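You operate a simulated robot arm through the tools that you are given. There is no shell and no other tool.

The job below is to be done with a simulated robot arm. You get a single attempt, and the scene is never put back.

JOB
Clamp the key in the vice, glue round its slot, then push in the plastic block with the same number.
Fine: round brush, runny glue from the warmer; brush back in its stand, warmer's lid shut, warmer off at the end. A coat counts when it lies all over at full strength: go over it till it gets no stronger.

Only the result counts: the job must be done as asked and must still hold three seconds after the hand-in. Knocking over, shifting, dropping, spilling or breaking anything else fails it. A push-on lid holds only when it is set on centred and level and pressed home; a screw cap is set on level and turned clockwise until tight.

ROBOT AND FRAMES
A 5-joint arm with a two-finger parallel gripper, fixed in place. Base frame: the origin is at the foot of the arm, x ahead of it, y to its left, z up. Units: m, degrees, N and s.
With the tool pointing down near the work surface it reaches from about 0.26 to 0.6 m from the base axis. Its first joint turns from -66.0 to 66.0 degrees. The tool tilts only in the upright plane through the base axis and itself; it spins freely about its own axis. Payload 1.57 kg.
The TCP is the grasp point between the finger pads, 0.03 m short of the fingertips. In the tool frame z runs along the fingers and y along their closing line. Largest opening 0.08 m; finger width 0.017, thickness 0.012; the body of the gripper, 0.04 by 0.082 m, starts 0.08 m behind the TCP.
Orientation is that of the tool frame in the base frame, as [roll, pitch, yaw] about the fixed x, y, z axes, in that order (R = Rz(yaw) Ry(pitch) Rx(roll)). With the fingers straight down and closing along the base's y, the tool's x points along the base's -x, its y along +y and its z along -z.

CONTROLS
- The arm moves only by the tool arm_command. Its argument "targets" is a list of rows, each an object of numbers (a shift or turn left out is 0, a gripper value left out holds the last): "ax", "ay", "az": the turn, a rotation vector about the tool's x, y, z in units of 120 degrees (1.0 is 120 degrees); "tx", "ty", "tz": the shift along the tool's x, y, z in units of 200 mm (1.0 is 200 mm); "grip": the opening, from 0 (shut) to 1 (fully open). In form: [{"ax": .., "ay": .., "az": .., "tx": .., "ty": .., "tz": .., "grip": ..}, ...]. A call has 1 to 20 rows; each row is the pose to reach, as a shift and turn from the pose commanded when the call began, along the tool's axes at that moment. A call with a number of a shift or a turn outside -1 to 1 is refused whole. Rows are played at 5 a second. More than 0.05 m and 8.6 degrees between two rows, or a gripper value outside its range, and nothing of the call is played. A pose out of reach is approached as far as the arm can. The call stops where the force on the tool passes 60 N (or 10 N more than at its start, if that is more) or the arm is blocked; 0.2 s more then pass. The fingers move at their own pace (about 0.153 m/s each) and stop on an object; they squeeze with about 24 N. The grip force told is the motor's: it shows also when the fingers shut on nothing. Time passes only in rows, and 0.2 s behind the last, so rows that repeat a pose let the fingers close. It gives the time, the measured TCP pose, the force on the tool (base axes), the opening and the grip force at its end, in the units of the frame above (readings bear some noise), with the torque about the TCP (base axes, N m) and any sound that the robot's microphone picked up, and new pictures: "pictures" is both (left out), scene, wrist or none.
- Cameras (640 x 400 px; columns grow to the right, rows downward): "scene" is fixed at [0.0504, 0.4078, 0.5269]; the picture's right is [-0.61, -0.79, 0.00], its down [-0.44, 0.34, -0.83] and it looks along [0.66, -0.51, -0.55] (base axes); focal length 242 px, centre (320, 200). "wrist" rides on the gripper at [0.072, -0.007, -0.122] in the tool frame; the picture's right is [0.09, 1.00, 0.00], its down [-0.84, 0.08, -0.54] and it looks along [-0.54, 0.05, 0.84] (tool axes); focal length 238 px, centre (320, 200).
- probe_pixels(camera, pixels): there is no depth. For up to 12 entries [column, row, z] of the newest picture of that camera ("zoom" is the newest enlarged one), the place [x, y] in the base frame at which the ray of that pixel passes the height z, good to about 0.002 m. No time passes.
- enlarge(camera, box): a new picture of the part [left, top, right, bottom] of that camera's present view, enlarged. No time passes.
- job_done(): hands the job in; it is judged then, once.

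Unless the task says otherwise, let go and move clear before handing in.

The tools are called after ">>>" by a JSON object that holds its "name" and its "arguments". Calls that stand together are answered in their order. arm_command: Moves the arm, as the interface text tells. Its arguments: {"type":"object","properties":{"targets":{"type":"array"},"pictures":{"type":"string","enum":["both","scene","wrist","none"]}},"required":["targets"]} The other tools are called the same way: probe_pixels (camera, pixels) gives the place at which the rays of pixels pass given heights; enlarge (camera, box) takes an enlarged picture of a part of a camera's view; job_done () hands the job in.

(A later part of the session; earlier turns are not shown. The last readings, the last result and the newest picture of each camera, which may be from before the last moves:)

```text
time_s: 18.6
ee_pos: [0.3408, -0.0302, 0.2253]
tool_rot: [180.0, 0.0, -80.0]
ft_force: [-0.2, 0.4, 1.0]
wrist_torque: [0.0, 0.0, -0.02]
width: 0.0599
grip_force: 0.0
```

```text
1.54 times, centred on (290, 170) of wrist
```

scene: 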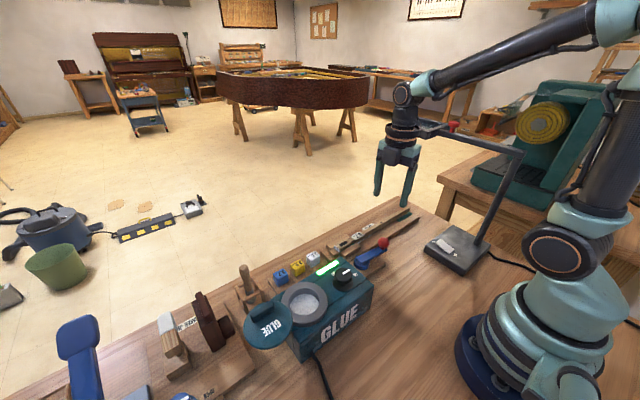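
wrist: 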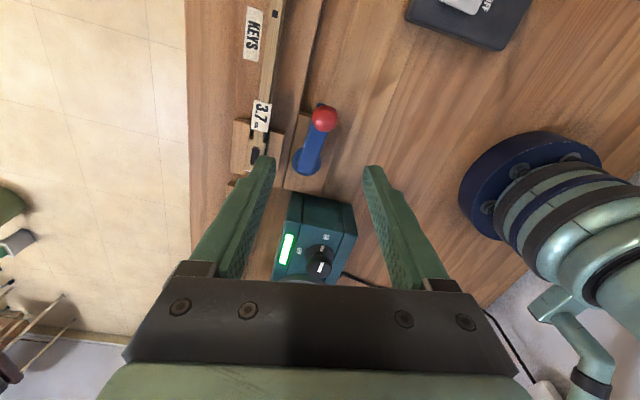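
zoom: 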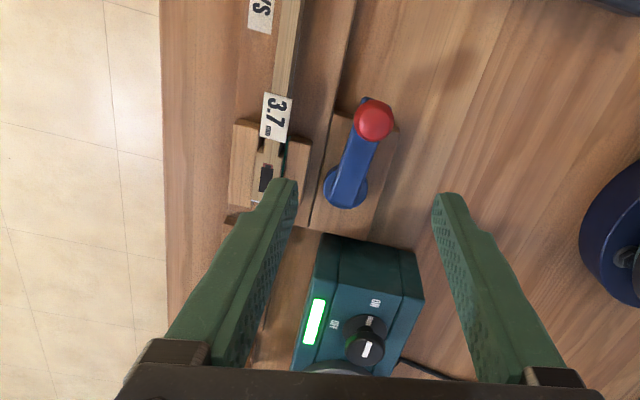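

The lever stays at its clamped position; a thin green strip shows near the movable jaw (likely its felt). I'll rotate back to yaw 180 over the key head and inspect the jaws and slot closely.

>>> {"name": "arm_command", "arguments": {"targets": [{"az": 0.0641, "tx": -0.023, "ty": -0.031, "tz": 0.01}, {"az": 0.1282, "tx": -0.046, "ty": -0.062, "tz": 0.02}, {"az": 0.1923, "tx": -0.069, "ty": -0.093, "tz": 0.03}, {"az": 0.2563, "tx": -0.092, "ty": -0.124, "tz": 0.04}, {"az": 0.3204, "tx": -0.115, "ty": -0.155, "tz": 0.05}, {"az": 0.3845, "tx": -0.138, "ty": -0.186, "tz": 0.06}, {"az": 0.4486, "tx": -0.161, "ty": -0.217, "tz": 0.07}, {"az": 0.5126, "tx": -0.184, "ty": -0.248, "tz": 0.08}, {"az": 0.5767, "tx": -0.207, "ty": -0.279, "tz": 0.09}, {"az": 0.6408, "tx": -0.23, "ty": -0.31, "tz": 0.1}, {"az": 0.7049, "tx": -0.253, "ty": -0.341, "tz": 0.11}, {"az": 0.769, "tx": -0.276, "ty": -0.372, "tz": 0.12}, {"az": 0.833, "tx": -0.2995, "ty": -0.4033, "tz": 0.125, "grip": 1.0}]}}

>>> {"name": "enlarge", "arguments": {"camera": "wrist", "box": [240, 60, 400, 220]}}

```text
time_s: 21.4
ee_pos: [0.4093, 0.0431, 0.2004]
tool_rot: [180.0, 0.1, 179.9]
ft_force: [0.8, -0.3, -1.0]
wrist_torque: [-0.03, -0.02, -0.02]
width: 0.0801
grip_force: 0.0
```

scene: 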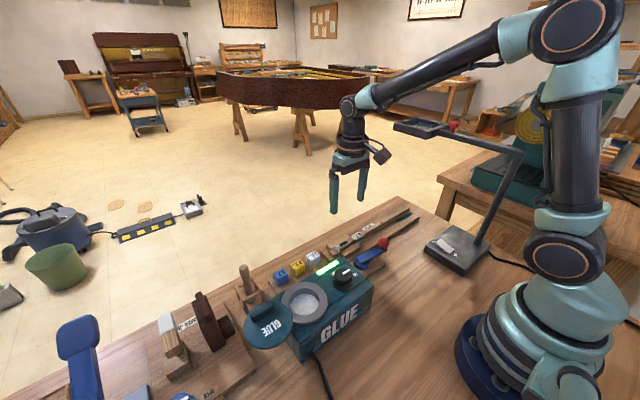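
wrist: 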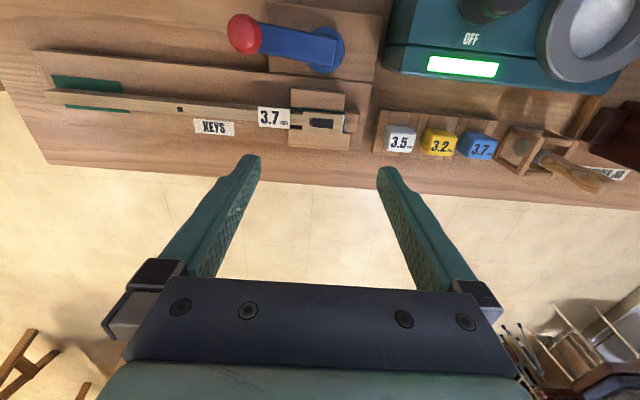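

```text
2.50 times, centred on (320, 140) of wrist
```

zoom: 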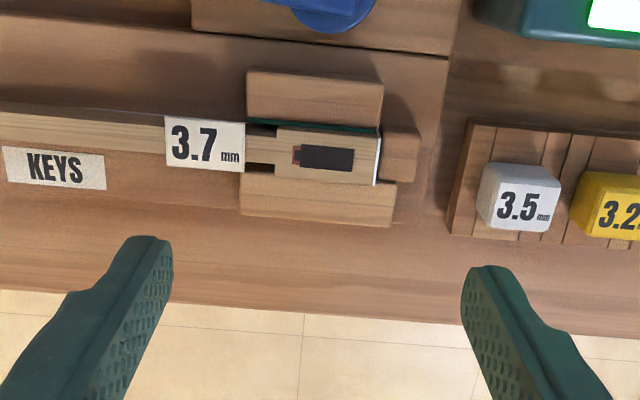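

Zooming in tighter on the key head and the jaws (wrist px 295-370, rows 80-140).

>>> {"name": "enlarge", "arguments": {"camera": "wrist", "box": [290, 85, 370, 145]}}

>>> {"name": "enlarge", "arguments": {"camera": "wrist", "box": [370, 90, 640, 200]}}

>>> {"name": "enlarge", "arguments": {"camera": "scene", "box": [225, 250, 285, 330]}}

```text
6.67 times, centred on (330, 115) of wrist
```

zoom: 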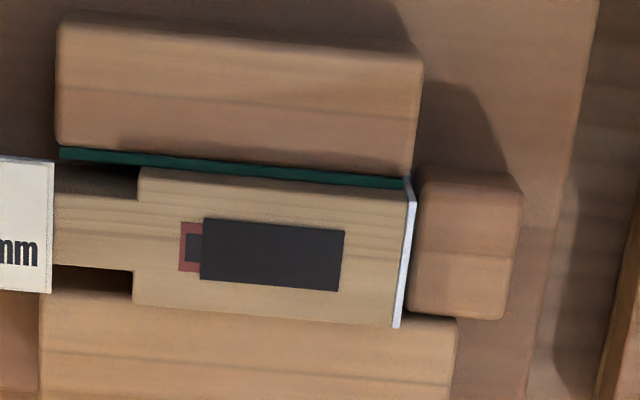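

```text
2.37 times, centred on (505, 145) of wrist
```

zoom: 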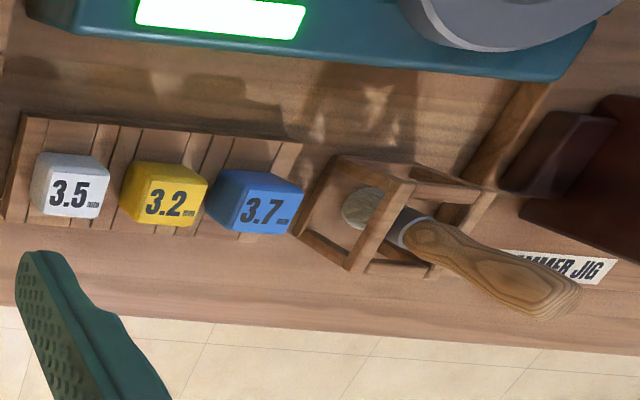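

```text
5.00 times, centred on (255, 290) of scene
```

zoom: 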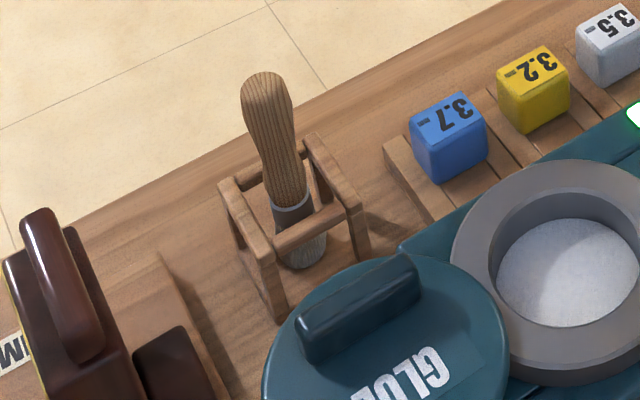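

The key head is now gripped between the fixed jaw and the felt-lined jaw, touching its stop at the right; the slot (black with a red lining end) is clear. The brush stands upright in its frame; I'll triangulate brush, block and stand positions.

>>> {"name": "probe_pixels", "arguments": {"camera": "wrist", "pixels": [[606.3, 187.2, 0.1], [606.3, 187.2, 0.12], [606.3, 187.2, 0.14], [545.1, 157.7, 0.04], [545.1, 157.7, 0.06], [545.1, 157.7, 0.08], [524, 148.4, 0.0], [524, 148.4, 0.02], [323.5, 123, 0.03], [323.5, 123, 0.04], [323.5, 123, 0.05]]}}

>>> {"name": "probe_pixels", "arguments": {"camera": "scene", "pixels": [[243.8, 266, 0.1], [243.8, 266, 0.12], [243.8, 266, 0.14], [249.2, 291, 0.04], [249.2, 291, 0.06], [249.2, 291, 0.08], [251.4, 302.4, 0.0], [251.4, 302.4, 0.02], [356.5, 244, 0.03], [356.5, 244, 0.04], [356.5, 244, 0.05]]}}

>>> {"name": "enlarge", "arguments": {"camera": "scene", "box": [330, 220, 390, 260]}}

```text
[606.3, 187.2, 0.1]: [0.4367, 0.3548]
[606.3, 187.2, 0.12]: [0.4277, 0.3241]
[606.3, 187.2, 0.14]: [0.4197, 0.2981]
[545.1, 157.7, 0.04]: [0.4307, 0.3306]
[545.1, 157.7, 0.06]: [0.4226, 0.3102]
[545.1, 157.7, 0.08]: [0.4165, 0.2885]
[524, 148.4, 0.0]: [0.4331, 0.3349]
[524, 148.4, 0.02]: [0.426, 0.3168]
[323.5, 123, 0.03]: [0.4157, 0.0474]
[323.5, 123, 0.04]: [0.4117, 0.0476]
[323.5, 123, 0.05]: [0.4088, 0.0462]
```

```text
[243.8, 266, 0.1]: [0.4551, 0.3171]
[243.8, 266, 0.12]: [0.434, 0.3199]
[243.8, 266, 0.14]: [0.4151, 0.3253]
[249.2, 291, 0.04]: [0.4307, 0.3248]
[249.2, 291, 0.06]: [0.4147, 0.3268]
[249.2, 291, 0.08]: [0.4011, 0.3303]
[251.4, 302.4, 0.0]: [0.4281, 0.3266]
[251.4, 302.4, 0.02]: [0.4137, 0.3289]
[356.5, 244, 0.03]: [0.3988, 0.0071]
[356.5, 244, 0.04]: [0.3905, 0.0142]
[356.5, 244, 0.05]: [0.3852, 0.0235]
```

```text
10.00 times, centred on (360, 240) of scene
```

zoom: 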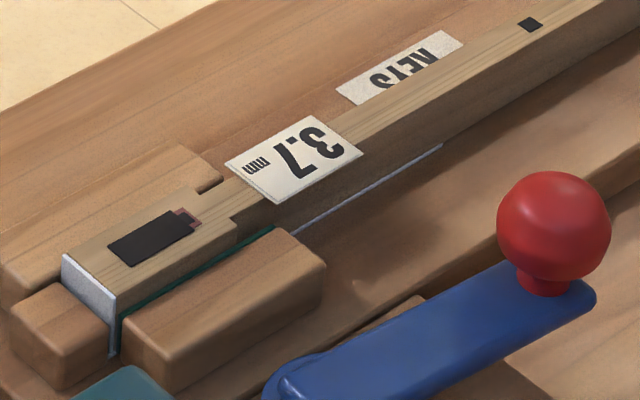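

Brush axis is at ≈(0.429,0.325), from z≈0.003 to 0.122, upright. Let me check the glue's state and the slot's position from the scene camera before grasping.

>>> {"name": "enlarge", "arguments": {"camera": "scene", "box": [270, 270, 340, 330]}}

>>> {"name": "probe_pixels", "arguments": {"camera": "scene", "pixels": [[343.2, 244, 0.03], [343.2, 244, 0.04], [343.2, 244, 0.05], [345, 277, 0.1], [205, 335, 0.02], [205, 300, 0.08], [192, 318, 0.05]]}}

>>> {"name": "probe_pixels", "arguments": {"camera": "wrist", "pixels": [[322.8, 123.2, 0.03], [322.8, 123.2, 0.04], [322.8, 123.2, 0.05], [481, 145, 0.03], [481, 145, 0.04]]}}

```text
6.67 times, centred on (305, 300) of scene
```

zoom: 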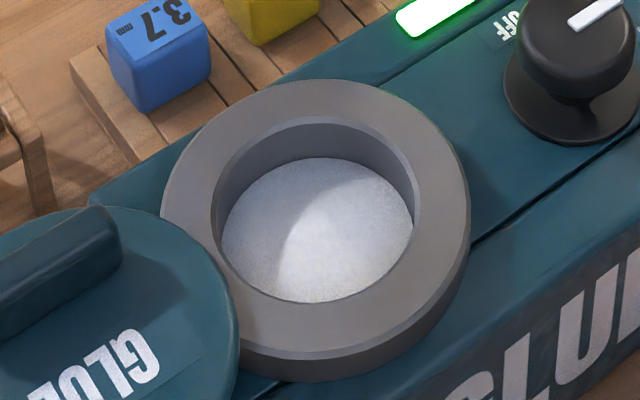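

```text
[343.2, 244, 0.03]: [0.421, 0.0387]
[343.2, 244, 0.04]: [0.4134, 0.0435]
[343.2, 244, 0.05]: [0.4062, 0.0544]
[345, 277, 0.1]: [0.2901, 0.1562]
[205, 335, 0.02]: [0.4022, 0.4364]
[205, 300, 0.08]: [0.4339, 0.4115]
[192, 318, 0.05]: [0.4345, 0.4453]
```

```text
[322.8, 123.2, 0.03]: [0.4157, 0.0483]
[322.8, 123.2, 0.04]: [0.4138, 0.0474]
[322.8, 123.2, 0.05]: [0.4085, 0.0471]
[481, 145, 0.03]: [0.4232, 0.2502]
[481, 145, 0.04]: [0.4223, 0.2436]
```

Slot centre is ≈(0.412,0.0465,0.042); the glue still looks white and dull (not runny yet). Meanwhile I'll go over to the brush at (0.429,0.325).

>>> {"name": "arm_command", "arguments": {"targets": [{"ty": 0.23, "tx": -0.02, "grip": 0.65}, {"ty": 0.46, "tx": -0.04}, {"ty": 0.69, "tx": -0.06}, {"ty": 0.92, "tx": -0.08}], "pictures": "none"}}

>>> {"name": "arm_command", "arguments": {"targets": [{"ty": 0.23, "tx": -0.01}, {"ty": 0.46, "tx": -0.02}, {"ty": 0.49, "tx": -0.02}]}}

>>> {"name": "enlarge", "arguments": {"camera": "wrist", "box": [240, 60, 400, 220]}}

```text
time_s: 22.4
ee_pos: [0.4263, 0.2252, 0.2]
tool_rot: [179.9, 0.0, -179.9]
ft_force: [0.4, -0.2, -0.1]
wrist_torque: [-0.03, 0.0, 0.0]
width: 0.0518
grip_force: 0.1
```

```text
time_s: 23.2
ee_pos: [0.4282, 0.3237, 0.2008]
tool_rot: [-180.0, 0.0, -180.0]
ft_force: [0.1, 0.1, 0.8]
wrist_torque: [-0.05, -0.02, 0.03]
width: 0.0518
grip_force: 0.0
```

scene: 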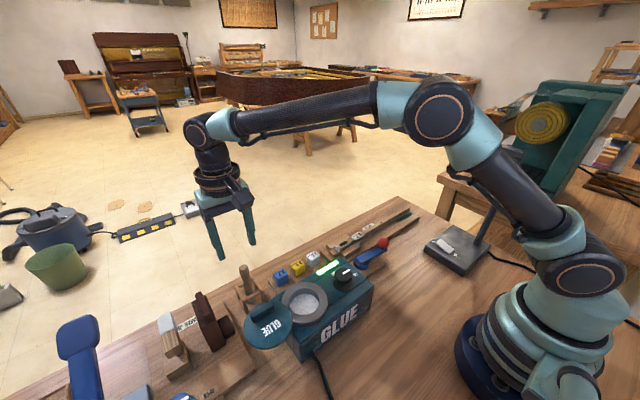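
wrist: 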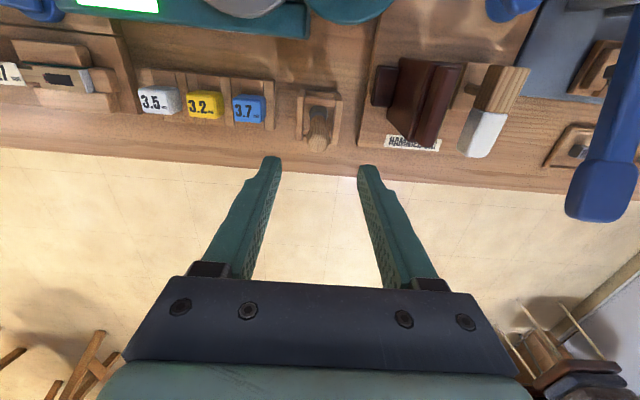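

```text
2.50 times, centred on (320, 140) of wrist
```

zoom: 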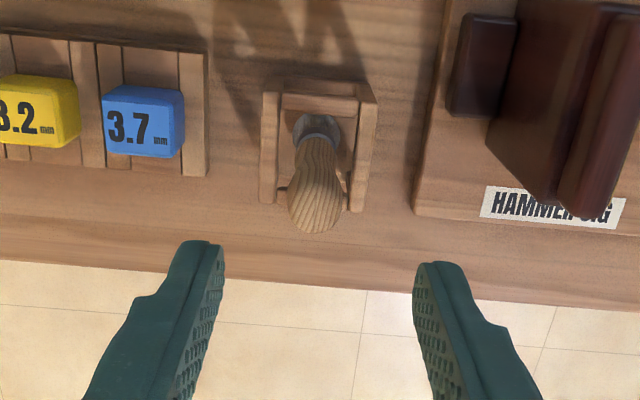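

The handle's top is at px (317,144), within ~3 mm of the tool axis (brush ≈(0.428,0.321)). I'll shift -2.5 mm in y, descend to TCP z≈0.088, and check before closing.

>>> {"name": "arm_command", "arguments": {"targets": [{"ty": -0.013, "tz": 0.2}, {"ty": -0.013, "tz": 0.4}, {"ty": -0.013, "tz": 0.52}, {"ty": -0.013, "tz": 0.564}]}}

>>> {"name": "enlarge", "arguments": {"camera": "wrist", "box": [240, 80, 400, 240]}}

>>> {"name": "enlarge", "arguments": {"camera": "scene", "box": [205, 240, 305, 320]}}

```text
time_s: 24.2
ee_pos: [0.4299, 0.3197, 0.0869]
tool_rot: [179.9, 0.0, 180.0]
ft_force: [0.5, 0.2, -1.0]
wrist_torque: [0.0, 0.04, 0.03]
width: 0.052
grip_force: 0.0
```

scene: 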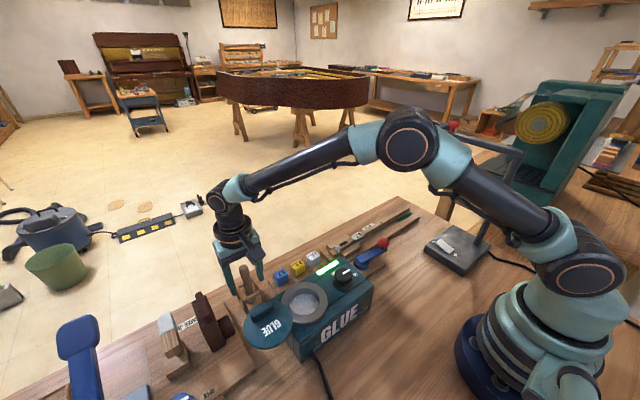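
wrist: 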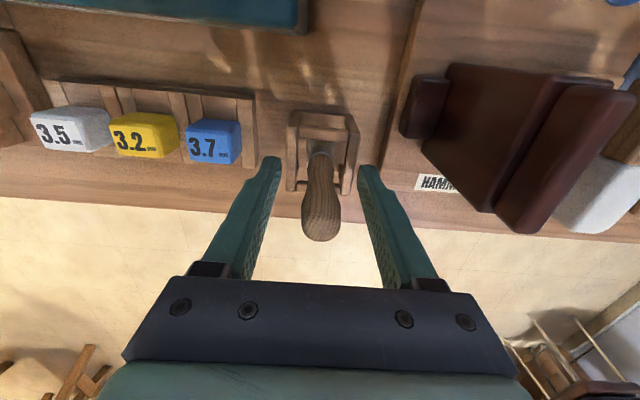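

```text
2.50 times, centred on (320, 160) of wrist
```

zoom: 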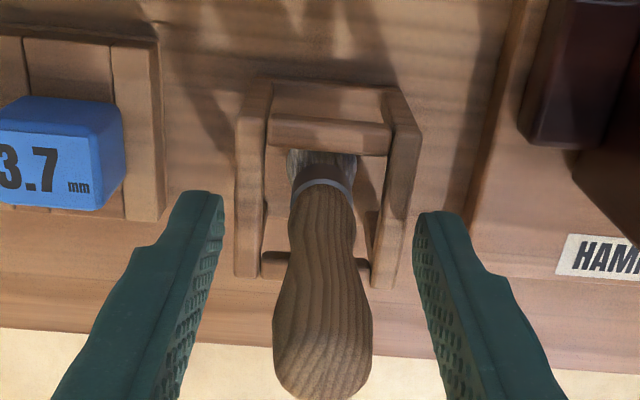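

```text
5.00 times, centred on (255, 280) of scene
```

zoom: 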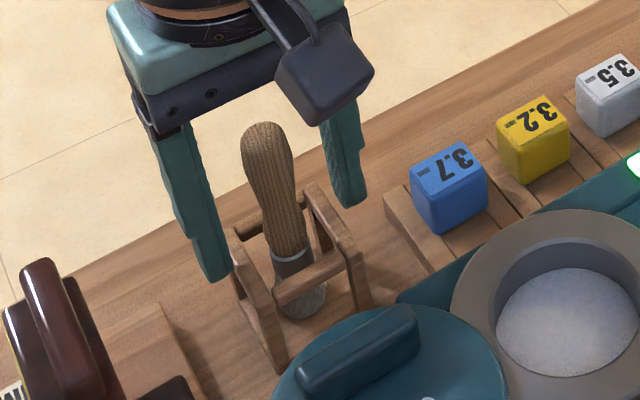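

The handle sits between the fingers, well centred. I'll close on it.

>>> {"name": "arm_command", "arguments": {"targets": [{"grip": 0.1}, {"grip": 0.1}, {"grip": 0.1}]}}

>>> {"name": "enlarge", "arguments": {"camera": "scene", "box": [205, 240, 305, 320]}}

>>> {"name": "enlarge", "arguments": {"camera": "wrist", "box": [240, 80, 400, 240]}}

```text
time_s: 25.0
ee_pos: [0.4294, 0.322, 0.0867]
tool_rot: [180.0, 0.0, 180.0]
ft_force: [0.2, 0.6, -0.9]
wrist_torque: [-0.03, 0.0, 0.02]
width: 0.019
grip_force: 23.6
```

scene: 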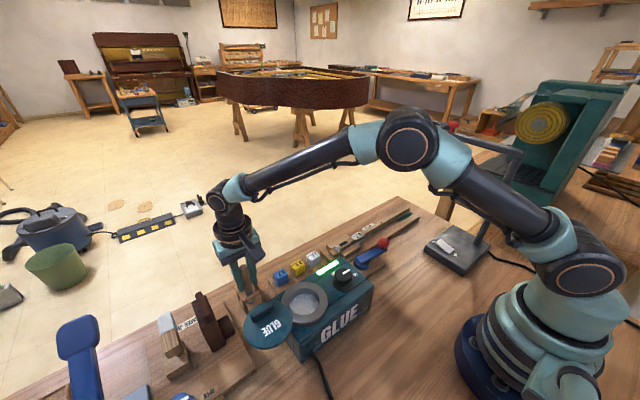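
wrist: 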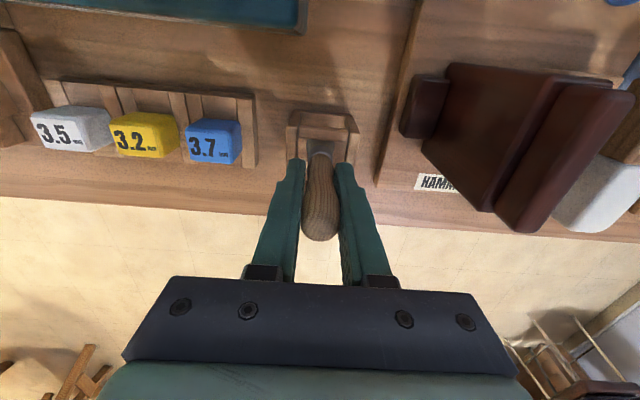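

```text
5.00 times, centred on (255, 280) of scene
```

zoom: 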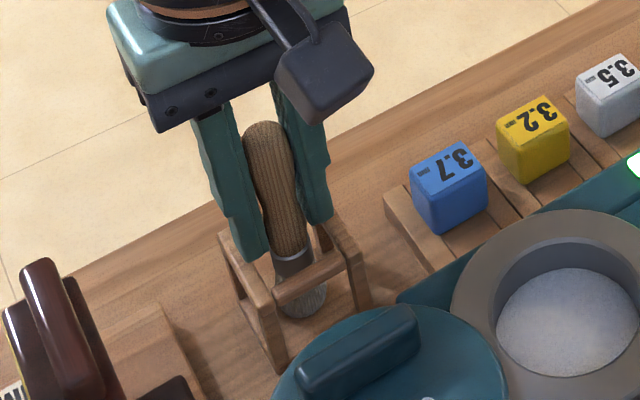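

```text
2.50 times, centred on (320, 160) of wrist
```

zoom: 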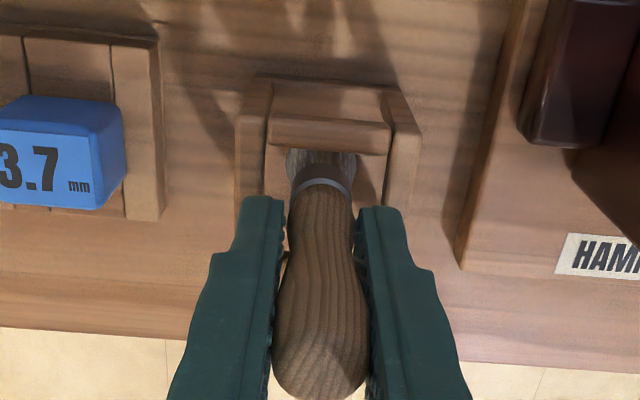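

The brush is held (width 0.019, 23.6 N) with no side load. I'll lift it straight up 0.14 m.

>>> {"name": "arm_command", "arguments": {"targets": [{"tz": -0.1}, {"tz": -0.3}, {"tz": -0.5}, {"tz": -0.7}]}}

>>> {"name": "enlarge", "arguments": {"camera": "scene", "box": [185, 180, 305, 320]}}

>>> {"name": "enlarge", "arguments": {"camera": "wrist", "box": [240, 60, 400, 240]}}

```text
time_s: 26.0
ee_pos: [0.4296, 0.3208, 0.2275]
tool_rot: [-180.0, 0.1, -180.0]
ft_force: [-0.6, 0.8, -0.7]
wrist_torque: [0.03, 0.01, -0.01]
width: 0.0188
grip_force: 24.4
```

scene: 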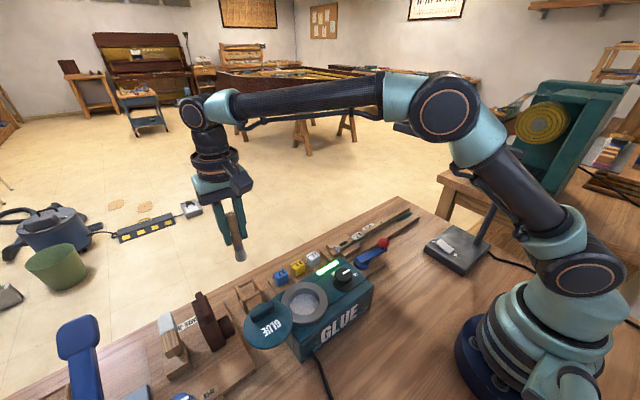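
wrist: 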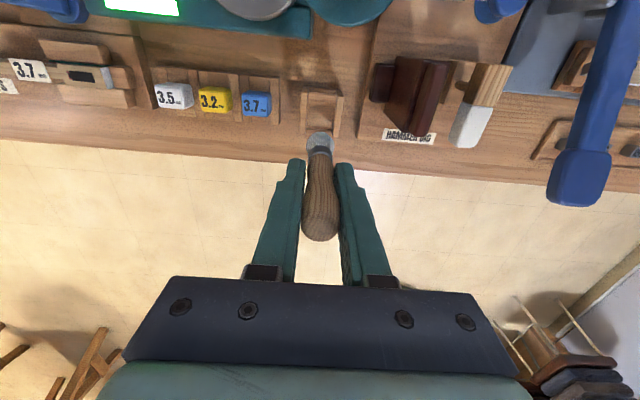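

```text
2.86 times, centred on (245, 250) of scene
```

zoom: 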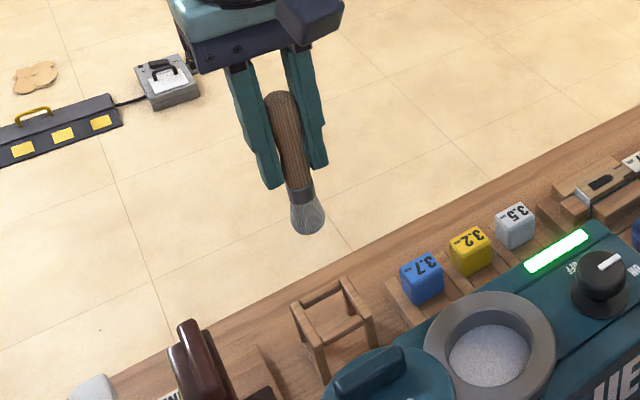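

```text
2.22 times, centred on (320, 150) of wrist
```

zoom: 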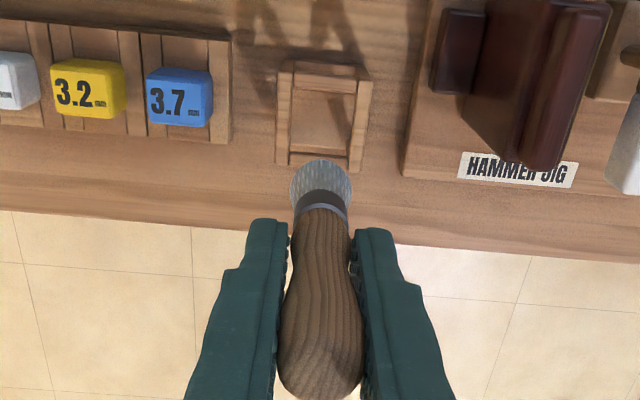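

The brush hangs straight with flared round bristles. I'll measure the bristle end's height relative to the TCP and check the glue again.

>>> {"name": "probe_pixels", "arguments": {"camera": "scene", "pixels": [[240.8, 260.5, 0.12], [240.8, 260.5, 0.13], [240.8, 260.5, 0.14], [240.8, 260.5, 0.15]]}}

>>> {"name": "enlarge", "arguments": {"camera": "scene", "box": [270, 270, 340, 330]}}

```text
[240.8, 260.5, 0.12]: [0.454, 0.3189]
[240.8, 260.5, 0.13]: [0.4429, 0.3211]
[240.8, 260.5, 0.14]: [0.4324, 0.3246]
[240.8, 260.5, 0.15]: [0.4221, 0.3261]
```

```text
6.67 times, centred on (305, 300) of scene
```

zoom: 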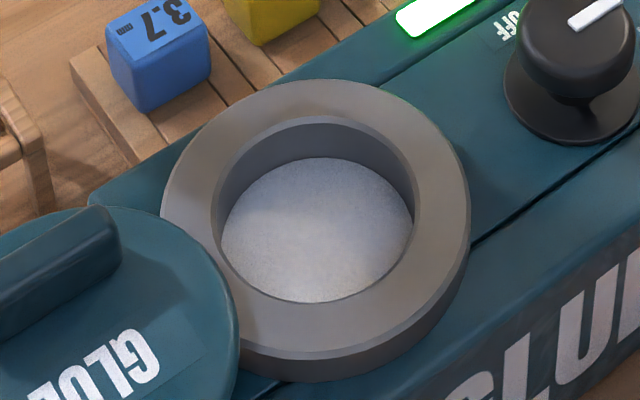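

Glue is still matte white. I'll carry the brush to above the pot (≈(0.297,0.257)), keeping the bristles at z≈0.14, and watch the glue from there.

>>> {"name": "arm_command", "arguments": {"targets": [{"tx": 0.165, "ty": -0.08}, {"tx": 0.33, "ty": -0.16}, {"tx": 0.5, "ty": -0.24}, {"tx": 0.66, "ty": -0.32}]}}

>>> {"name": "enlarge", "arguments": {"camera": "wrist", "box": [240, 60, 400, 240]}}

>>> {"name": "enlarge", "arguments": {"camera": "scene", "box": [250, 230, 350, 330]}}

```text
time_s: 27.0
ee_pos: [0.2957, 0.2585, 0.2259]
tool_rot: [179.9, 0.0, 180.0]
ft_force: [-0.8, 0.6, -0.6]
wrist_torque: [0.05, 0.0, 0.02]
width: 0.019
grip_force: 23.8
```

scene: 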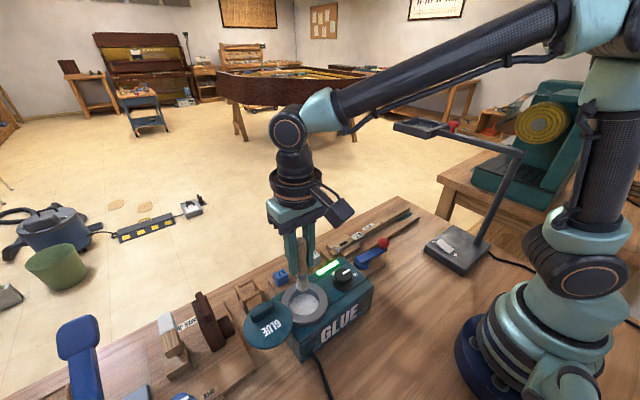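
wrist: 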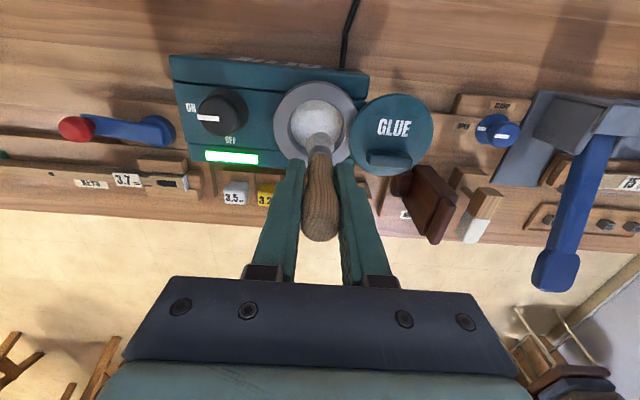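

```text
2.22 times, centred on (320, 150) of wrist
```

zoom: 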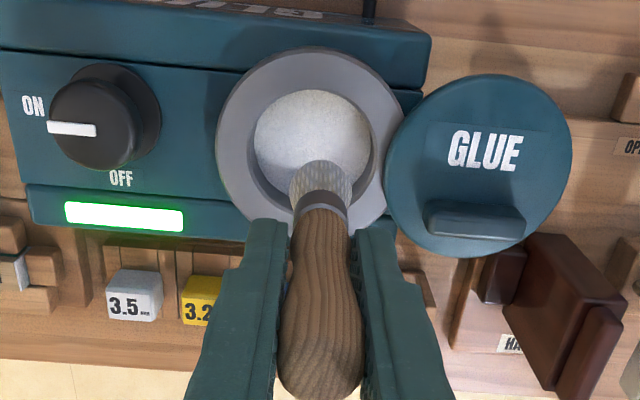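

```text
4.00 times, centred on (300, 280) of scene
```

zoom: 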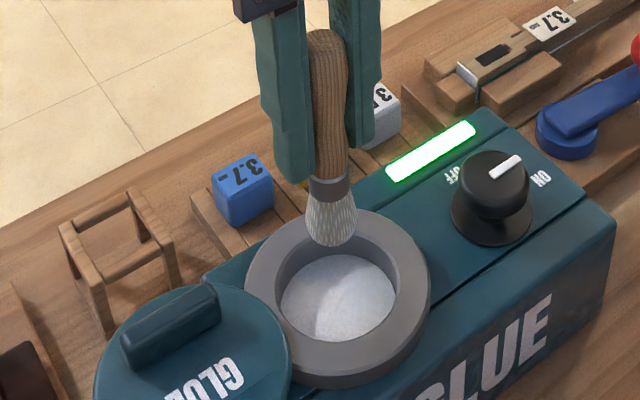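

The glue is still solid-white; I need to wait. Meanwhile I'll refine the pot centre from both cameras.

>>> {"name": "probe_pixels", "arguments": {"camera": "wrist", "pixels": [[316.4, 123, 0.08], [316.4, 123, 0.09], [316.4, 123, 0.1], [316.4, 123, 0.11]]}}

>>> {"name": "probe_pixels", "arguments": {"camera": "scene", "pixels": [[304.6, 302.5, 0.08], [304.6, 302.5, 0.09], [304.6, 302.5, 0.1], [304.6, 302.5, 0.11]]}}

>>> {"name": "arm_command", "arguments": {"targets": [{"tx": 0}, {"tx": 0}, {"tx": 0}, {"tx": 0}, {"tx": 0}, {"tx": 0}, {"tx": 0}, {"tx": 0}, {"tx": 0}, {"tx": 0}, {"tx": 0}, {"tx": 0}, {"tx": 0}, {"tx": 0}, {"tx": 0}, {"tx": 0}, {"tx": 0}, {"tx": 0}, {"tx": 0}, {"tx": 0}]}}

>>> {"name": "enlarge", "arguments": {"camera": "scene", "box": [250, 230, 350, 330]}}

```text
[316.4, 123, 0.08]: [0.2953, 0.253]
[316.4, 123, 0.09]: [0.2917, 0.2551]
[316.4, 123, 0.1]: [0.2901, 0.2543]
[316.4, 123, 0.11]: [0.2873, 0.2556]
```

```text
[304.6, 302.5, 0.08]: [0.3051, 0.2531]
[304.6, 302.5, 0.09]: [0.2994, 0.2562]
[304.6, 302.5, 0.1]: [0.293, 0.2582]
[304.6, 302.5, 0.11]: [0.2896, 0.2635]
```

```text
time_s: 31.2
ee_pos: [0.2956, 0.2591, 0.2261]
tool_rot: [-180.0, 0.0, -179.9]
ft_force: [-0.6, 0.2, -1.7]
wrist_torque: [-0.01, -0.01, -0.01]
width: 0.0189
grip_force: 24.1
```

scene: 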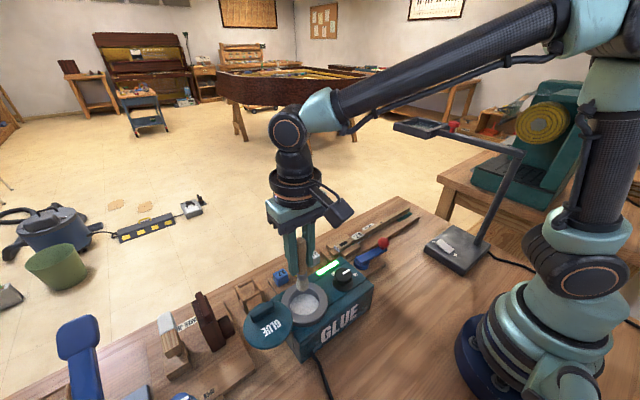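
wrist: 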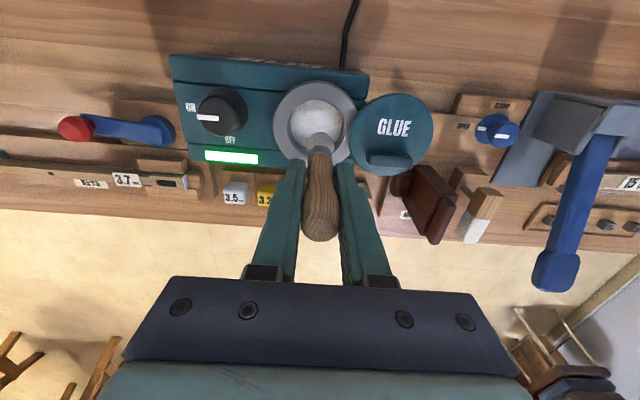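

```text
4.00 times, centred on (300, 280) of scene
```

zoom: 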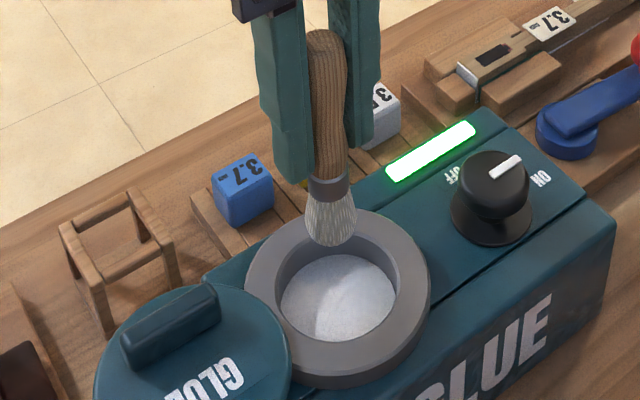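

No visible change yet. I'll wait more (hold pose) and then re-check the glue surface.

>>> {"name": "arm_command", "arguments": {"targets": [{"tx": 0}, {"tx": 0}, {"tx": 0}, {"tx": 0}, {"tx": 0}, {"tx": 0}, {"tx": 0}, {"tx": 0}, {"tx": 0}, {"tx": 0}, {"tx": 0}, {"tx": 0}, {"tx": 0}, {"tx": 0}, {"tx": 0}, {"tx": 0}, {"tx": 0}, {"tx": 0}, {"tx": 0}, {"tx": 0}], "pictures": "none"}}

>>> {"name": "arm_command", "arguments": {"targets": [{"tx": 0}, {"tx": 0}, {"tx": 0}, {"tx": 0}, {"tx": 0}, {"tx": 0}, {"tx": 0}, {"tx": 0}, {"tx": 0}, {"tx": 0}, {"tx": 0}, {"tx": 0}, {"tx": 0}, {"tx": 0}, {"tx": 0}, {"tx": 0}, {"tx": 0}, {"tx": 0}, {"tx": 0}, {"tx": 0}], "pictures": "none"}}

>>> {"name": "enlarge", "arguments": {"camera": "scene", "box": [270, 270, 340, 330]}}

>>> {"name": "enlarge", "arguments": {"camera": "wrist", "box": [270, 75, 370, 175]}}

```text
time_s: 35.4
ee_pos: [0.2967, 0.2597, 0.2253]
tool_rot: [179.9, 0.0, 180.0]
ft_force: [0.0, 0.6, -0.6]
wrist_torque: [0.01, -0.01, 0.01]
width: 0.0192
grip_force: 24.4
```

```text
time_s: 39.6
ee_pos: [0.2955, 0.2588, 0.2261]
tool_rot: [180.0, 0.0, 180.0]
ft_force: [-0.9, 0.3, -0.1]
wrist_torque: [-0.03, 0.03, 0.04]
width: 0.019
grip_force: 24.3
```

```text
6.67 times, centred on (305, 300) of scene
```

zoom: 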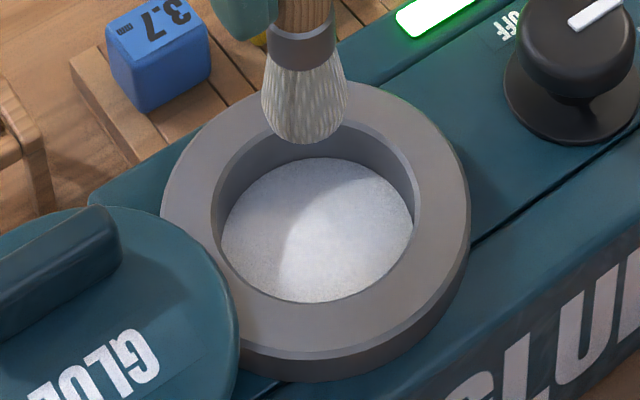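

```text
4.00 times, centred on (320, 125) of wrist
```

zoom: 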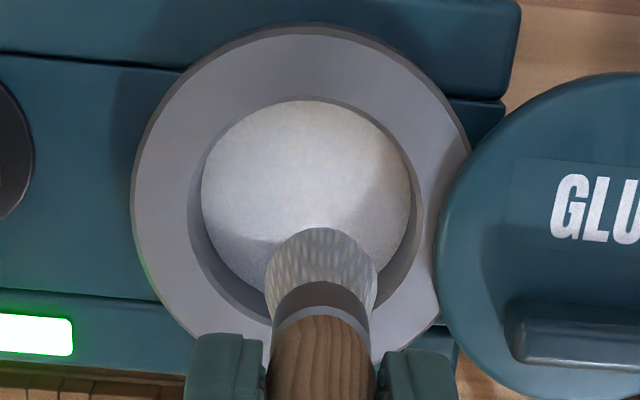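

Still white and grainy at t=39.6 s. I'll keep waiting in bigger chunks and check again.

>>> {"name": "arm_command", "arguments": {"targets": [{"tx": 0}, {"tx": 0}, {"tx": 0}, {"tx": 0}, {"tx": 0}, {"tx": 0}, {"tx": 0}, {"tx": 0}, {"tx": 0}, {"tx": 0}, {"tx": 0}, {"tx": 0}, {"tx": 0}, {"tx": 0}, {"tx": 0}, {"tx": 0}, {"tx": 0}, {"tx": 0}, {"tx": 0}, {"tx": 0}], "pictures": "none"}}

>>> {"name": "arm_command", "arguments": {"targets": [{"tx": 0}, {"tx": 0}, {"tx": 0}, {"tx": 0}, {"tx": 0}, {"tx": 0}, {"tx": 0}, {"tx": 0}, {"tx": 0}, {"tx": 0}, {"tx": 0}, {"tx": 0}, {"tx": 0}, {"tx": 0}, {"tx": 0}, {"tx": 0}, {"tx": 0}, {"tx": 0}, {"tx": 0}, {"tx": 0}], "pictures": "none"}}

>>> {"name": "arm_command", "arguments": {"targets": [{"tx": 0}, {"tx": 0}, {"tx": 0}, {"tx": 0}, {"tx": 0}, {"tx": 0}, {"tx": 0}, {"tx": 0}, {"tx": 0}, {"tx": 0}, {"tx": 0}, {"tx": 0}, {"tx": 0}, {"tx": 0}, {"tx": 0}, {"tx": 0}, {"tx": 0}, {"tx": 0}, {"tx": 0}, {"tx": 0}], "pictures": "none"}}

>>> {"name": "enlarge", "arguments": {"camera": "scene", "box": [270, 270, 340, 330]}}

>>> {"name": "enlarge", "arguments": {"camera": "wrist", "box": [270, 75, 370, 175]}}

```text
time_s: 43.8
ee_pos: [0.2952, 0.2581, 0.2255]
tool_rot: [179.9, 0.0, 179.9]
ft_force: [0.4, 0.3, 0.2]
wrist_torque: [0.02, -0.03, -0.03]
width: 0.0189
grip_force: 23.9
```

```text
time_s: 48.0
ee_pos: [0.2964, 0.2583, 0.226]
tool_rot: [180.0, 0.0, -179.9]
ft_force: [0.1, 0.6, -0.9]
wrist_torque: [0.02, 0.02, 0.0]
width: 0.019
grip_force: 23.9
```

```text
time_s: 52.2
ee_pos: [0.2967, 0.2578, 0.2264]
tool_rot: [-179.9, 0.0, 179.9]
ft_force: [-0.1, 0.1, -0.2]
wrist_torque: [0.0, 0.01, 0.01]
width: 0.0189
grip_force: 24.1
```

```text
6.67 times, centred on (305, 300) of scene
```

zoom: 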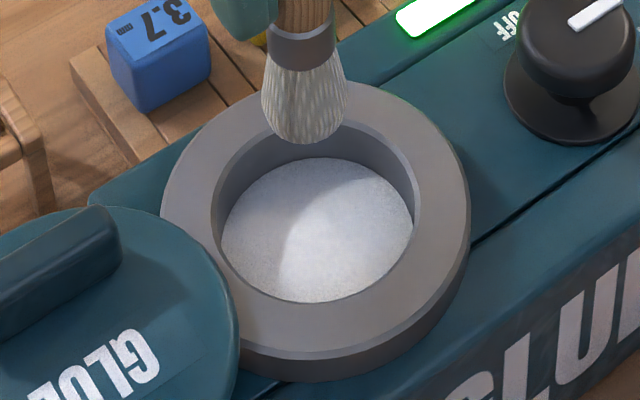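

```text
4.00 times, centred on (320, 125) of wrist
```

zoom: 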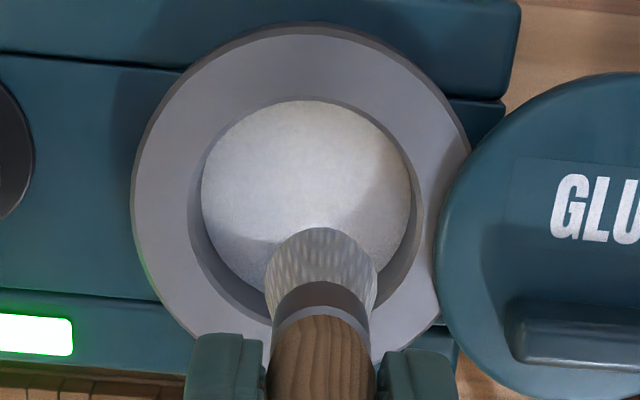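

Still no visible change at 43 s of heating. I'll wait longer before testing.

>>> {"name": "arm_command", "arguments": {"targets": [{"tx": 0}, {"tx": 0}, {"tx": 0}, {"tx": 0}, {"tx": 0}, {"tx": 0}, {"tx": 0}, {"tx": 0}, {"tx": 0}, {"tx": 0}, {"tx": 0}, {"tx": 0}, {"tx": 0}, {"tx": 0}, {"tx": 0}, {"tx": 0}, {"tx": 0}, {"tx": 0}, {"tx": 0}, {"tx": 0}], "pictures": "none"}}

>>> {"name": "arm_command", "arguments": {"targets": [{"tx": 0}, {"tx": 0}, {"tx": 0}, {"tx": 0}, {"tx": 0}, {"tx": 0}, {"tx": 0}, {"tx": 0}, {"tx": 0}, {"tx": 0}, {"tx": 0}, {"tx": 0}, {"tx": 0}, {"tx": 0}, {"tx": 0}, {"tx": 0}, {"tx": 0}, {"tx": 0}, {"tx": 0}, {"tx": 0}], "pictures": "none"}}

>>> {"name": "arm_command", "arguments": {"targets": [{"tx": 0}, {"tx": 0}, {"tx": 0}, {"tx": 0}, {"tx": 0}, {"tx": 0}, {"tx": 0}, {"tx": 0}, {"tx": 0}, {"tx": 0}, {"tx": 0}, {"tx": 0}, {"tx": 0}, {"tx": 0}, {"tx": 0}, {"tx": 0}, {"tx": 0}, {"tx": 0}, {"tx": 0}, {"tx": 0}], "pictures": "none"}}

>>> {"name": "arm_command", "arguments": {"targets": [{"tx": 0}, {"tx": 0}, {"tx": 0}, {"tx": 0}, {"tx": 0}, {"tx": 0}, {"tx": 0}, {"tx": 0}, {"tx": 0}, {"tx": 0}, {"tx": 0}, {"tx": 0}, {"tx": 0}, {"tx": 0}, {"tx": 0}, {"tx": 0}, {"tx": 0}, {"tx": 0}, {"tx": 0}, {"tx": 0}]}}

>>> {"name": "enlarge", "arguments": {"camera": "scene", "box": [270, 270, 340, 330]}}

>>> {"name": "enlarge", "arguments": {"camera": "wrist", "box": [270, 75, 370, 175]}}

```text
time_s: 56.4
ee_pos: [0.2961, 0.259, 0.2243]
tool_rot: [179.9, -0.1, 180.0]
ft_force: [-0.2, 0.0, -0.9]
wrist_torque: [-0.03, 0.01, 0.03]
width: 0.019
grip_force: 24.2
```

```text
time_s: 60.6
ee_pos: [0.2959, 0.2584, 0.2259]
tool_rot: [180.0, 0.0, 180.0]
ft_force: [-0.3, 0.2, -0.3]
wrist_torque: [-0.01, -0.03, 0.0]
width: 0.019
grip_force: 23.6
```

```text
time_s: 64.8
ee_pos: [0.2949, 0.2599, 0.2253]
tool_rot: [179.9, 0.0, 179.9]
ft_force: [-1.0, -0.3, -0.4]
wrist_torque: [-0.02, 0.0, 0.02]
width: 0.0191
grip_force: 23.6
```

```text
time_s: 69.0
ee_pos: [0.2964, 0.2586, 0.2255]
tool_rot: [180.0, 0.0, -180.0]
ft_force: [-1.2, -0.7, 0.4]
wrist_torque: [0.0, 0.04, 0.03]
width: 0.0189
grip_force: 23.6
```

scene: 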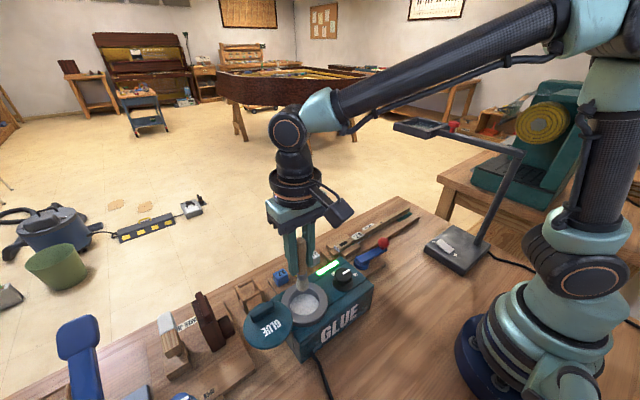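
wrist: 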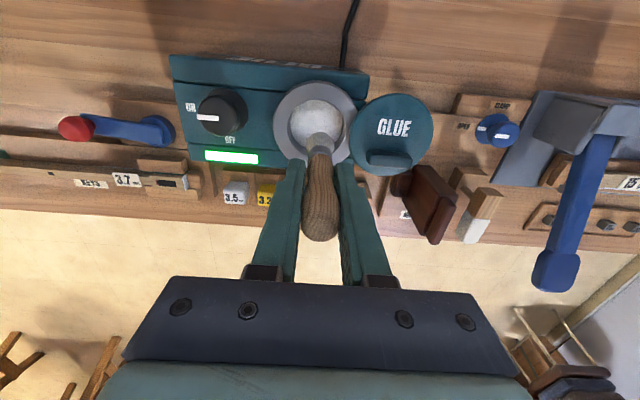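

```text
6.67 times, centred on (305, 300) of scene
```

zoom: 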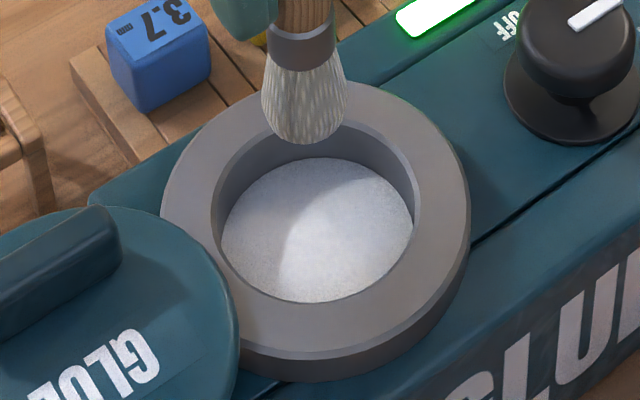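

```text
4.00 times, centred on (320, 125) of wrist
```

zoom: 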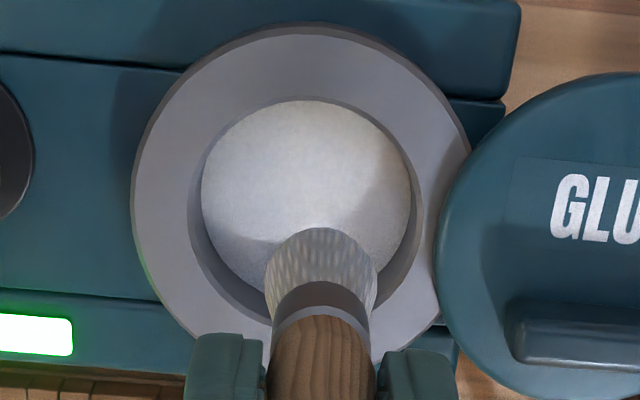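

After ~60 s there's no visible change, so the look may not tell. I'll centre over the pot and lower the bristles gently in small steps to feel whether the glue is soft.

>>> {"name": "arm_command", "arguments": {"targets": [{"tx": 0.02, "ty": -0.012, "tz": 0.1}, {"tx": 0.02, "ty": -0.012, "tz": 0.2}, {"tx": 0.02, "ty": -0.012, "tz": 0.225}]}}

>>> {"name": "enlarge", "arguments": {"camera": "scene", "box": [270, 270, 340, 330]}}

>>> {"name": "enlarge", "arguments": {"camera": "wrist", "box": [260, 65, 380, 185]}}

```text
time_s: 69.8
ee_pos: [0.2933, 0.2543, 0.1825]
tool_rot: [-180.0, 0.0, 180.0]
ft_force: [-1.1, 0.8, 0.1]
wrist_torque: [0.03, 0.03, 0.0]
width: 0.0186
grip_force: 23.8
```

scene: 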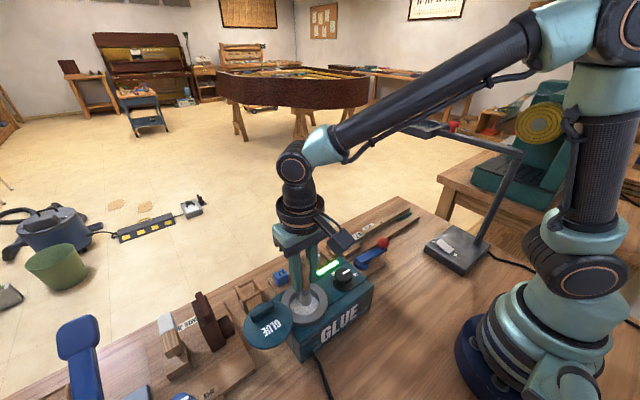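
wrist: 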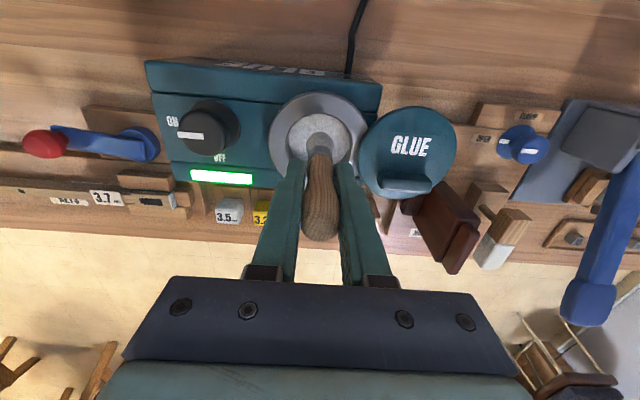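

```text
6.67 times, centred on (305, 300) of scene
```

zoom: 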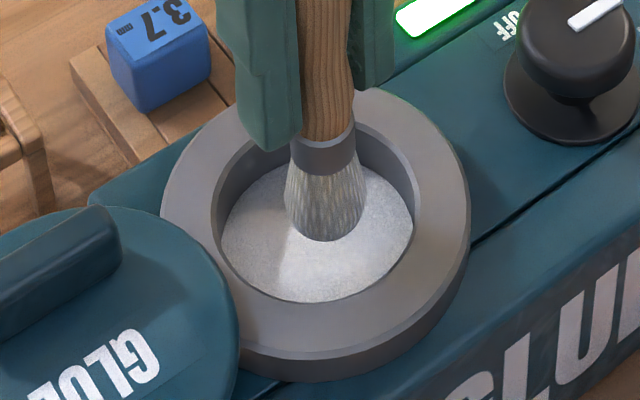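

```text
3.33 times, centred on (320, 125) of wrist
```

zoom: 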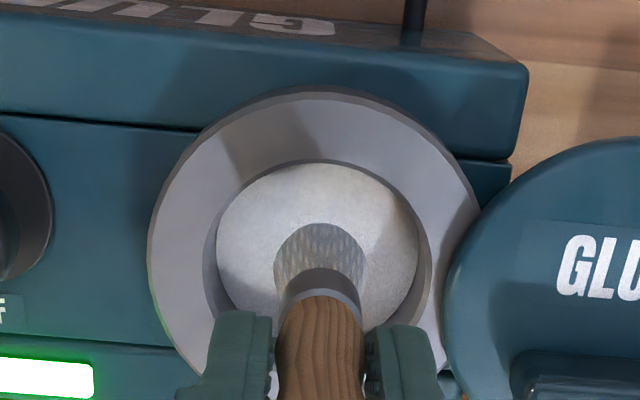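

Bristles are just above the glue (scene zoom (325,238)), centred. Lowering in 4 mm steps while reading force.

>>> {"name": "arm_command", "arguments": {"targets": [{"tz": 0.02}, {"tz": 0.04}], "pictures": "none"}}

>>> {"name": "enlarge", "arguments": {"camera": "scene", "box": [270, 270, 340, 330]}}

>>> {"name": "arm_command", "arguments": {"targets": [{"tz": 0.015}, {"tz": 0.03}], "pictures": "none"}}

>>> {"name": "enlarge", "arguments": {"camera": "scene", "box": [270, 270, 340, 330]}}

```text
time_s: 70.4
ee_pos: [0.2943, 0.2549, 0.1734]
tool_rot: [-180.0, -0.1, 179.9]
ft_force: [-0.1, 0.0, -0.6]
wrist_torque: [-0.03, 0.03, 0.04]
width: 0.0188
grip_force: 24.5
```

```text
6.67 times, centred on (305, 300) of scene
```

zoom: 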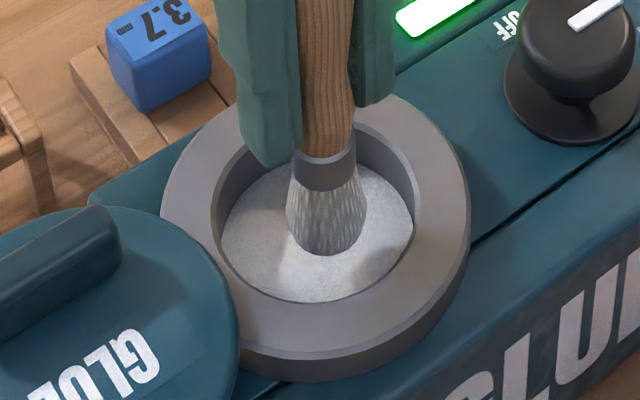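

```text
time_s: 71.0
ee_pos: [0.2955, 0.2543, 0.1685]
tool_rot: [-180.0, 0.0, 179.9]
ft_force: [-0.4, 0.1, 0.0]
wrist_torque: [0.03, -0.02, 0.02]
width: 0.019
grip_force: 24.0
```

```text
6.67 times, centred on (305, 300) of scene
```

zoom: 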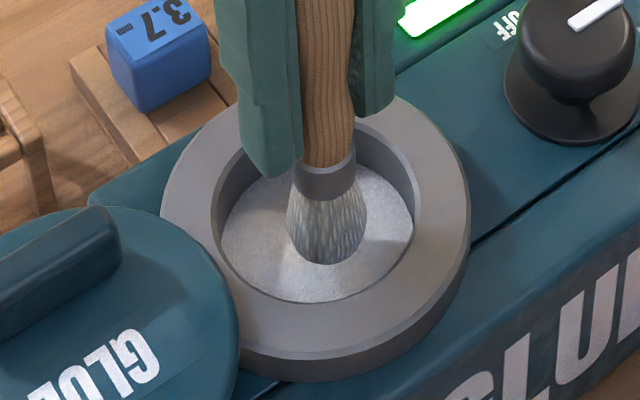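

No contact force yet at TCP z 0.1685; bristles still show their full end. I'll go further down in small steps.

>>> {"name": "arm_command", "arguments": {"targets": [{"tz": 0.015}, {"tz": 0.03}], "pictures": "none"}}

>>> {"name": "enlarge", "arguments": {"camera": "scene", "box": [270, 270, 340, 330]}}

>>> {"name": "arm_command", "arguments": {"targets": [{"tz": 0.015}, {"tz": 0.03}], "pictures": "none"}}

>>> {"name": "enlarge", "arguments": {"camera": "scene", "box": [270, 270, 340, 330]}}

```text
time_s: 71.6
ee_pos: [0.2944, 0.2548, 0.1619]
tool_rot: [180.0, 0.0, -180.0]
ft_force: [-0.9, -0.3, 0.1]
wrist_torque: [0.0, 0.03, -0.01]
width: 0.0188
grip_force: 23.8
```

```text
6.67 times, centred on (305, 300) of scene
```

zoom: 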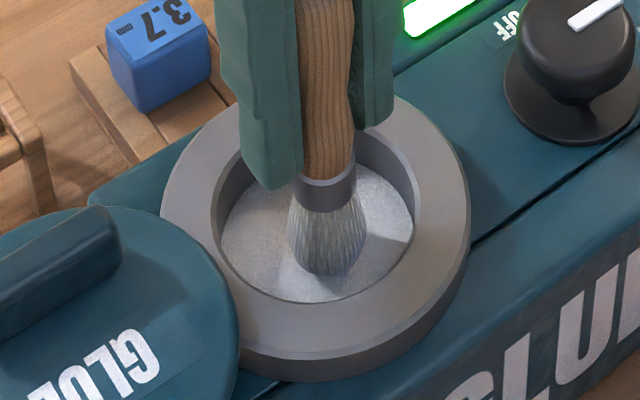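

```text
time_s: 72.2
ee_pos: [0.2932, 0.2543, 0.1573]
tool_rot: [-180.0, 0.0, 179.9]
ft_force: [-0.6, -0.5, -0.9]
wrist_torque: [0.0, 0.0, -0.01]
width: 0.0189
grip_force: 24.1
```

```text
6.67 times, centred on (305, 300) of scene
```

zoom: 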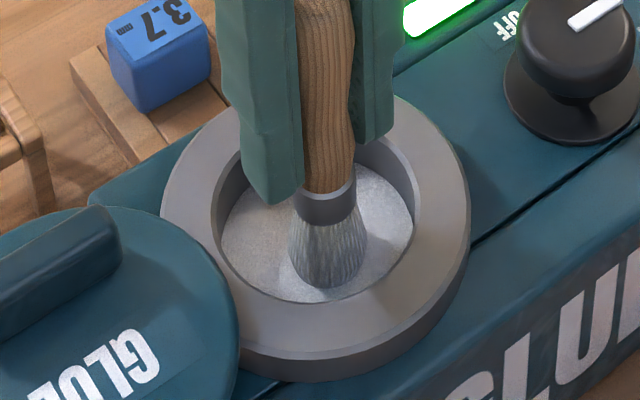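

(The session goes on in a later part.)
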